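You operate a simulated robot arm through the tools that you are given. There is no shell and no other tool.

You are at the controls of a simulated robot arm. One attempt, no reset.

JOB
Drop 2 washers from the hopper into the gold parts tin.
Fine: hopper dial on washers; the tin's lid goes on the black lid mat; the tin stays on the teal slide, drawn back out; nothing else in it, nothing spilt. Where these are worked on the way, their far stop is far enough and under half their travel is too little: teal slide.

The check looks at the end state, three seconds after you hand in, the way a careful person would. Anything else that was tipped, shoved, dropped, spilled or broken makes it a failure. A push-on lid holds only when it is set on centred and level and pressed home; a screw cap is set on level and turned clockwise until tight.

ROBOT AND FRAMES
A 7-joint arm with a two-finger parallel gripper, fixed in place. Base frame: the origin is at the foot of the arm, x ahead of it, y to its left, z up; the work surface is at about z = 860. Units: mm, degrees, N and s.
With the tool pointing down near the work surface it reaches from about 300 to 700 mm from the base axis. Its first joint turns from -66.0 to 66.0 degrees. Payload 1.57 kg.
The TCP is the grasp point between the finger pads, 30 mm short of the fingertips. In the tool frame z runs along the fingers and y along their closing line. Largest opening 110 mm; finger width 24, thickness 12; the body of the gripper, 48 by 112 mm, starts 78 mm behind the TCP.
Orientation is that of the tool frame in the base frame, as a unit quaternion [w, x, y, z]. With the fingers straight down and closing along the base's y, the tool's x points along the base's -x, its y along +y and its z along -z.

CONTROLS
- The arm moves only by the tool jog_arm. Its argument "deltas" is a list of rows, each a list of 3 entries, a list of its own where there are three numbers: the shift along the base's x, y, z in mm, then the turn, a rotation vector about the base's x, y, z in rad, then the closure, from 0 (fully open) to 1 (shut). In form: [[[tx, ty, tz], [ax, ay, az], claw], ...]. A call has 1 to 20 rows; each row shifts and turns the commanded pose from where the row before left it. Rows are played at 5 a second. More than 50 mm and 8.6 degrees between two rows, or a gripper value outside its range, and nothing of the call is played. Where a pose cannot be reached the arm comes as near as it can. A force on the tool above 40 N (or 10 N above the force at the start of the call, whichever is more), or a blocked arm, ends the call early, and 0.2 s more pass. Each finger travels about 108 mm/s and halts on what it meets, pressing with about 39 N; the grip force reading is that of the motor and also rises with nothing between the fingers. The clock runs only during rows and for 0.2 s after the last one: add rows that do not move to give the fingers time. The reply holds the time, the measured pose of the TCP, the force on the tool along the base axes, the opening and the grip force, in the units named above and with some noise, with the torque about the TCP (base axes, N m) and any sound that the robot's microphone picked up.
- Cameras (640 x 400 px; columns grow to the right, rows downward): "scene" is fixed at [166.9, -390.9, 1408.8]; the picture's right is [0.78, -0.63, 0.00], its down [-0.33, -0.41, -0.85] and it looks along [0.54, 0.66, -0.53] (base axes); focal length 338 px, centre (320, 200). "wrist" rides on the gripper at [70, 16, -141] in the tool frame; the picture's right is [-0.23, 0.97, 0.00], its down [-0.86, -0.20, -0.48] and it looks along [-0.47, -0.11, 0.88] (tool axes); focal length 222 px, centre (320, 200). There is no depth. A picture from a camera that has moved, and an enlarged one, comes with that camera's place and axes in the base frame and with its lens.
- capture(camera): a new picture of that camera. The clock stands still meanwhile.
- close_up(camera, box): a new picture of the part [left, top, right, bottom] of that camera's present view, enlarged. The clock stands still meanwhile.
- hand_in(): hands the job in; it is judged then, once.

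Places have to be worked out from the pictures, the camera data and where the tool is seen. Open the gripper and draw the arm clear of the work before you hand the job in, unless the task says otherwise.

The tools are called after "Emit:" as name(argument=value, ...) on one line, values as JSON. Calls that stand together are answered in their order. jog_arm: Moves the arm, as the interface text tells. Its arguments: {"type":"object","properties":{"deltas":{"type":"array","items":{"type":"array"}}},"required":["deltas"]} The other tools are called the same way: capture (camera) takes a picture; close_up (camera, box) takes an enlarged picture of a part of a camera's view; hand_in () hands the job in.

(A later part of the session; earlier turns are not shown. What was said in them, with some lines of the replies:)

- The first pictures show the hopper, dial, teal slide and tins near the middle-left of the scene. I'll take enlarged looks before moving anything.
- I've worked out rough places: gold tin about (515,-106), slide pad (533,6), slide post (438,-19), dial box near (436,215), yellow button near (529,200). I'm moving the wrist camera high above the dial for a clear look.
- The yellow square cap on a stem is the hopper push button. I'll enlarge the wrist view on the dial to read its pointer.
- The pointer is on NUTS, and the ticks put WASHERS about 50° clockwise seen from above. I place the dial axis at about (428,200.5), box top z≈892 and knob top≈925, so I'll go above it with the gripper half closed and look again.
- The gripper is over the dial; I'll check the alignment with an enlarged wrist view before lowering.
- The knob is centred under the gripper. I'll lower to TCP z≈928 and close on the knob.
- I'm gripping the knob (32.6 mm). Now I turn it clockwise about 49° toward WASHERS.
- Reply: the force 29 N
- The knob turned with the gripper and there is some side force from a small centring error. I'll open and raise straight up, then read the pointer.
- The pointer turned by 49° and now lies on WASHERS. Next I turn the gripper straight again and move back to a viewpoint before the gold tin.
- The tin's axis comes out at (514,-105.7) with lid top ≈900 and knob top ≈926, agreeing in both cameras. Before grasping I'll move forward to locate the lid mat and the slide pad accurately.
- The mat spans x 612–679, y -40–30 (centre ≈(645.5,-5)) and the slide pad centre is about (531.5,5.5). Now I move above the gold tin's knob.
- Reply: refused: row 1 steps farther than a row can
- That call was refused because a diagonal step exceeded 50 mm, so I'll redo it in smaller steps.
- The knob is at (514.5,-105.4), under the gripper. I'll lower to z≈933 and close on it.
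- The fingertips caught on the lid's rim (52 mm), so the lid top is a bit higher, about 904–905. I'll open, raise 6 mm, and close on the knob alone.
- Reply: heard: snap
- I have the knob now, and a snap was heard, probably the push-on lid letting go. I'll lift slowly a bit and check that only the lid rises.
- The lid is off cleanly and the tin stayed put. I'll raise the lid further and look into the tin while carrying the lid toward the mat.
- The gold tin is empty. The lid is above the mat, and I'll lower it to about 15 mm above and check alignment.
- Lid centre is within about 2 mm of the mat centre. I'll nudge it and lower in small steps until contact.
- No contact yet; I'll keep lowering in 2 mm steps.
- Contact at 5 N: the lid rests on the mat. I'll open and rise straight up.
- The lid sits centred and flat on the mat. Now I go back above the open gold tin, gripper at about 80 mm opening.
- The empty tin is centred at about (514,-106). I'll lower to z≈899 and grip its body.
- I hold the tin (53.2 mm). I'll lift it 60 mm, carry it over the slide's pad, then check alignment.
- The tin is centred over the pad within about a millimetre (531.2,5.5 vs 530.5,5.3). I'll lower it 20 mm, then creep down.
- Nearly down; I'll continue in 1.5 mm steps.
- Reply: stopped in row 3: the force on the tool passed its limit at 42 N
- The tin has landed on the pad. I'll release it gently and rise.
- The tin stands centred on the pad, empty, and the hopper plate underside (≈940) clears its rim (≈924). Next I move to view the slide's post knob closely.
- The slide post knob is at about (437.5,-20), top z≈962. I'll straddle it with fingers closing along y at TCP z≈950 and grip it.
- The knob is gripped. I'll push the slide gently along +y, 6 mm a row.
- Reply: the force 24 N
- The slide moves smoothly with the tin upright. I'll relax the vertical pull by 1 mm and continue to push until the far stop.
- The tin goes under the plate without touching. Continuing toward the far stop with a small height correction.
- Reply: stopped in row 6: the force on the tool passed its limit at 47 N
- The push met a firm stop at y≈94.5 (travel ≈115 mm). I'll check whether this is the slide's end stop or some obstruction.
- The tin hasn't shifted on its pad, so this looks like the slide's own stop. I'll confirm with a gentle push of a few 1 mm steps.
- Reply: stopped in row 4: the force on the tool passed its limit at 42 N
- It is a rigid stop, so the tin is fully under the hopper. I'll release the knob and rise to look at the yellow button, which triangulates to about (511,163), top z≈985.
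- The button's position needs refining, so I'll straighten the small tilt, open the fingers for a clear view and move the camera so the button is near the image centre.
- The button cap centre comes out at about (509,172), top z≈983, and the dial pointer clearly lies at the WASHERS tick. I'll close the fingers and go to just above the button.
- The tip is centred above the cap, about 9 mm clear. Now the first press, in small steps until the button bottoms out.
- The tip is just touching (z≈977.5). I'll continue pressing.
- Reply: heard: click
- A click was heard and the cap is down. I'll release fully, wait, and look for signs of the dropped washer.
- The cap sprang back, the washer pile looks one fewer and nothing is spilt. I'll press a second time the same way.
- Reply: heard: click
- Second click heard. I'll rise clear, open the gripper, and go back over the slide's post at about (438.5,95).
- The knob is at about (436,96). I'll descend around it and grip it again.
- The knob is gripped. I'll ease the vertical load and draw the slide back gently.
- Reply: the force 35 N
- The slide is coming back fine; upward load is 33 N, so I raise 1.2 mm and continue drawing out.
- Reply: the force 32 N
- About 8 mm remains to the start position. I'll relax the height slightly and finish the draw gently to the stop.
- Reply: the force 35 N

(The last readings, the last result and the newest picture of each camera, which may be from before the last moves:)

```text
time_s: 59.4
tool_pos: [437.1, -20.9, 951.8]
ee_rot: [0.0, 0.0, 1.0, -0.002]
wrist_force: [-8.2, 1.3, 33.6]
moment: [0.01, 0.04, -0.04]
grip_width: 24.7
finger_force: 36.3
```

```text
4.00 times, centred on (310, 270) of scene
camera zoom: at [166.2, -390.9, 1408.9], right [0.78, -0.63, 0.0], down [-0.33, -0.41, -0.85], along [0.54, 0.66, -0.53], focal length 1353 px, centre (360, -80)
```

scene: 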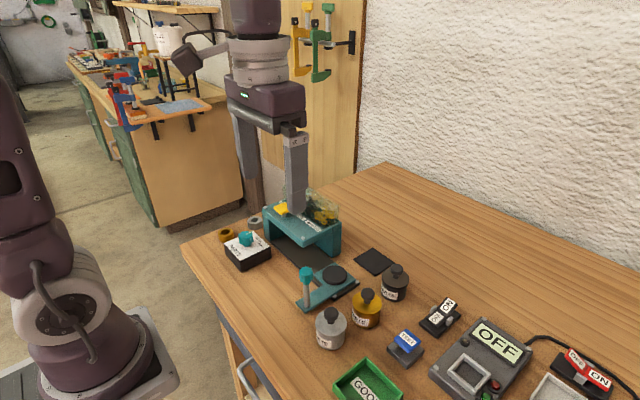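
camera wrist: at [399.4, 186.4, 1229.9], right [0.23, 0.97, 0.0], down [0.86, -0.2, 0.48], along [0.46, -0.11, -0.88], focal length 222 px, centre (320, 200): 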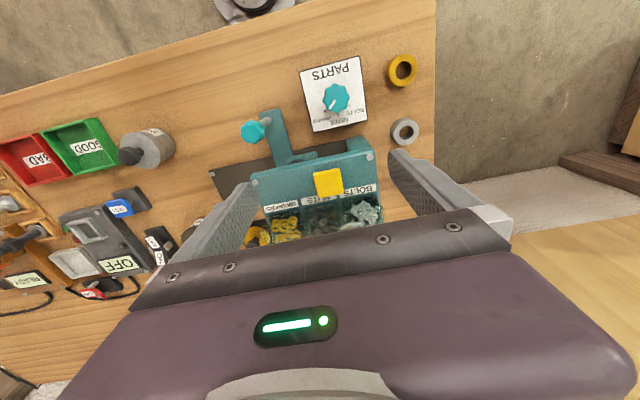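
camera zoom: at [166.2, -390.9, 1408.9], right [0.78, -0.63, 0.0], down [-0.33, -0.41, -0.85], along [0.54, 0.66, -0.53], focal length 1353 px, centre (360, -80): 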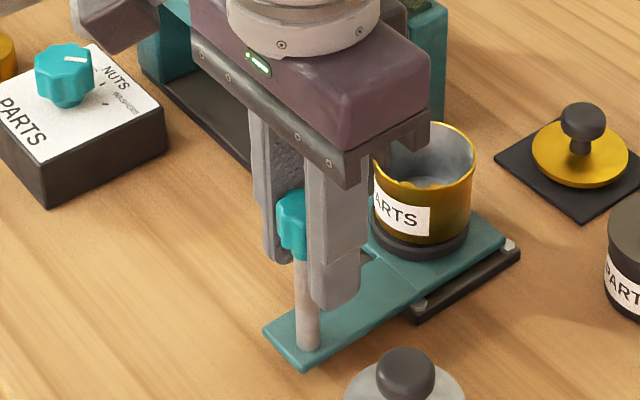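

The slide is back at its original outer position. I'll release the knob, rise and check the tin's contents.

Emit:
jog_arm(deltas=[[[0, 0, 0.5], [0, 0, 0], 0.7], [[0, 0, 0], [0, 0, 0], 0.45], [[0, 0, 0], [0, 0, 0], 0.4], [[0, 0, 30], [0, 0, 0], 0.4], [[0, 0, 40], [0, 0, 0], 0.4], [[0, 0, 40], [0, 0, 0], 0.2], [[30, 10, 10], [0, 0, 0], 0], [[0, 0, 0], [0, 0, 0], 0]])

Emit:
close_up(camera="wrist", box=[270, 110, 390, 210])

Emit:
close_up(camera="scene", box=[310, 240, 370, 290])

Emit:
capture(camera="wrist")

```text
time_s: 61.2
tool_pos: [468.5, -9.8, 1072.2]
ee_rot: [-0.001, 0.0, 1.0, -0.002]
wrist_force: [0.8, -0.1, -0.4]
moment: [-0.01, -0.05, -0.02]
grip_width: 109.6
finger_force: 0.0
```

```text
4.00 times, centred on (330, 160) of wrist
camera zoom: at [398.6, 7.3, 1212.0], right [0.23, 0.97, 0.0], down [0.86, -0.2, 0.48], along [0.46, -0.11, -0.88], focal length 888 px, centre (280, 360)
```

zoom: 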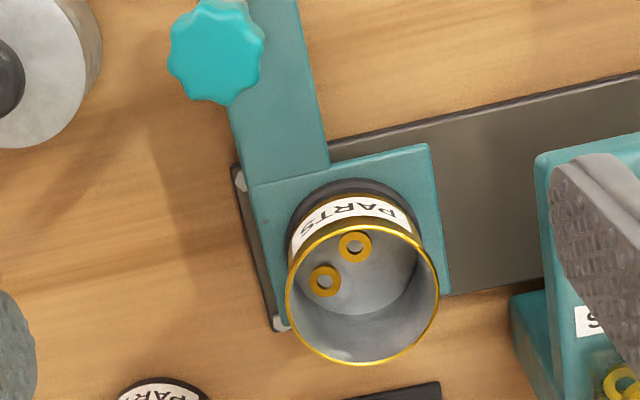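

```text
8.00 times, centred on (340, 265) of scene
camera zoom: at [166.9, -390.9, 1408.8], right [0.78, -0.63, 0.0], down [-0.33, -0.41, -0.85], along [0.54, 0.66, -0.53], focal length 2706 px, centre (160, -320)
```

zoom: 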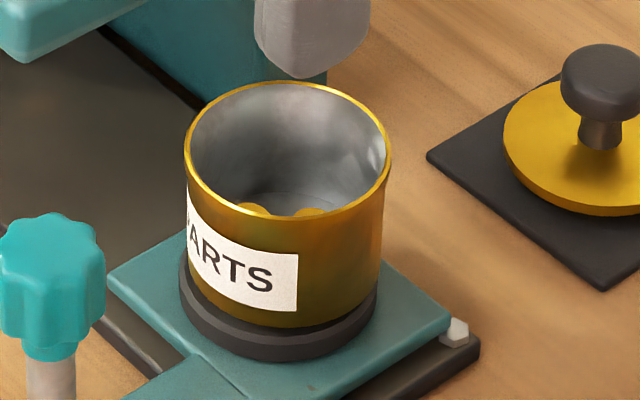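

```text
taken
camera wrist: at [398.6, 7.3, 1212.0], right [0.23, 0.97, 0.0], down [0.86, -0.2, 0.48], along [0.46, -0.11, -0.88], focal length 222 px, centre (320, 200)
```

wrist: 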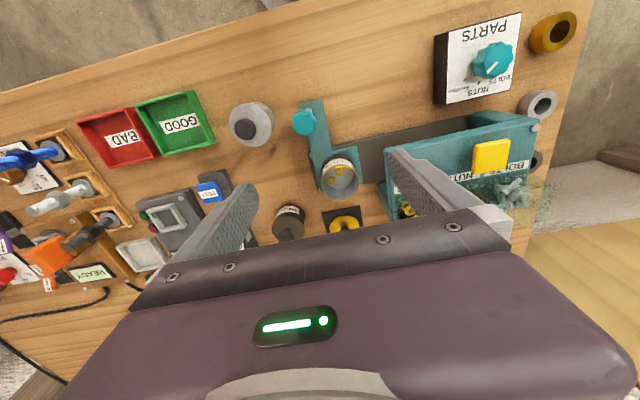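

Exactly two washers lie in the tin, which stands on the drawn-out slide. I'll raise the arm clear to its starting area and take final pictures.

Emit:
jog_arm(deltas=[[[0, 0, 40], [0, 0, 0], 0], [[-30, -5, 30], [0, 0, 0], 0], [[-30, -5, 30], [0, 0, 0], 0], [[-30, -5, 20], [0, 0, 0], 0], [[0, 0, 0], [0, 0, 0], 0]])

Emit:
capture(camera="scene")

Emit:
close_up(camera="scene", box=[200, 180, 440, 330])

Emit:
close_up(camera="scene", box=[220, 220, 280, 270])

```text
time_s: 62.4
tool_pos: [377.7, -25.5, 1191.0]
ee_rot: [0.0, 0.001, 1.0, -0.001]
wrist_force: [0.6, 0.5, 0.7]
moment: [0.01, 0.03, 0.0]
grip_width: 109.9
finger_force: 0.1
```

```text
taken
```

scene: 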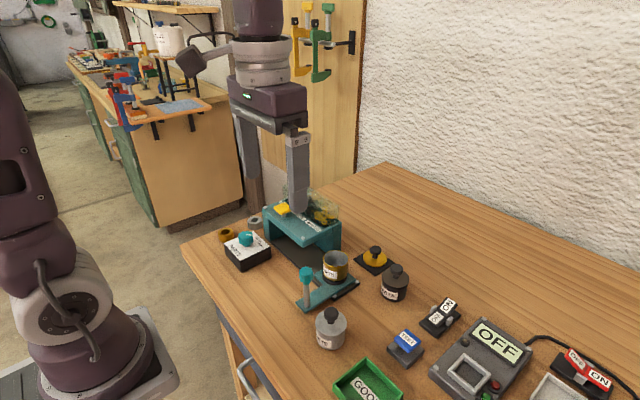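

```text
2.67 times, centred on (320, 255) of scene
camera zoom: at [166.8, -390.9, 1408.8], right [0.78, -0.63, 0.0], down [-0.33, -0.41, -0.85], along [0.54, 0.66, -0.53], focal length 902 px, centre (320, 53)
```

zoom: 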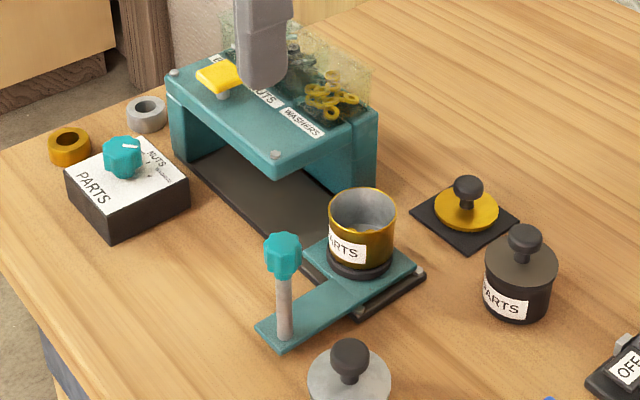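

```text
8.00 times, centred on (250, 245) of scene
camera zoom: at [166.8, -390.9, 1408.8], right [0.78, -0.63, 0.0], down [-0.33, -0.41, -0.85], along [0.54, 0.66, -0.53], focal length 2706 px, centre (880, -160)
```

zoom: 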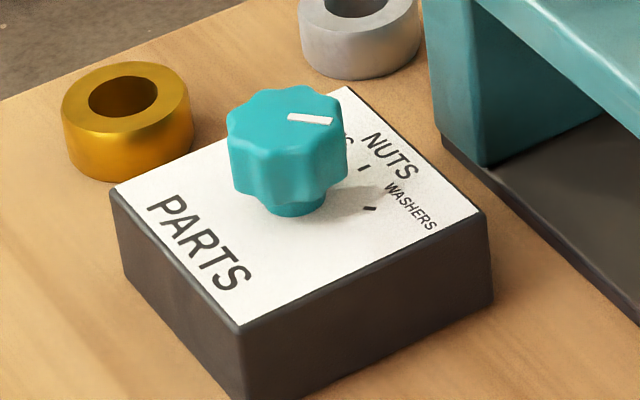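

The final pictures show what the job asks for: dial on WASHERS, lid flat on the black mat, and the tin with two washers on the drawn-out slide. Nothing is spilt or moved, the gripper is open and the arm is clear, so I'm handing in.

Emit:
hand_in()

```text
The job is handed in.
```

I dropped two washers from the hopper into the gold parts tin and handed the job in. I don't have the check's verdict.

What my last pictures showed:

- **Tin:** exactly two washers inside and nothing else. It stands centred on the teal slide's pad.
- **Slide:** it was pushed in to its far stop, about 115 mm. It is now drawn back out to where it started.
- **Dial:** the pointer is on WASHERS. I turned it about 49° clockwise from NUTS.
- **Lid:** flat and centred on the black lid mat.
- **Spills:** none that I could see, and nothing else looked moved or tipped.
- **Arm:** the gripper is open and back near its starting position, clear of the work.

My first grip on the lid caught its rim instead of the knob. I raised the gripper 6 mm and lifted the lid by the knob without shifting the tin.
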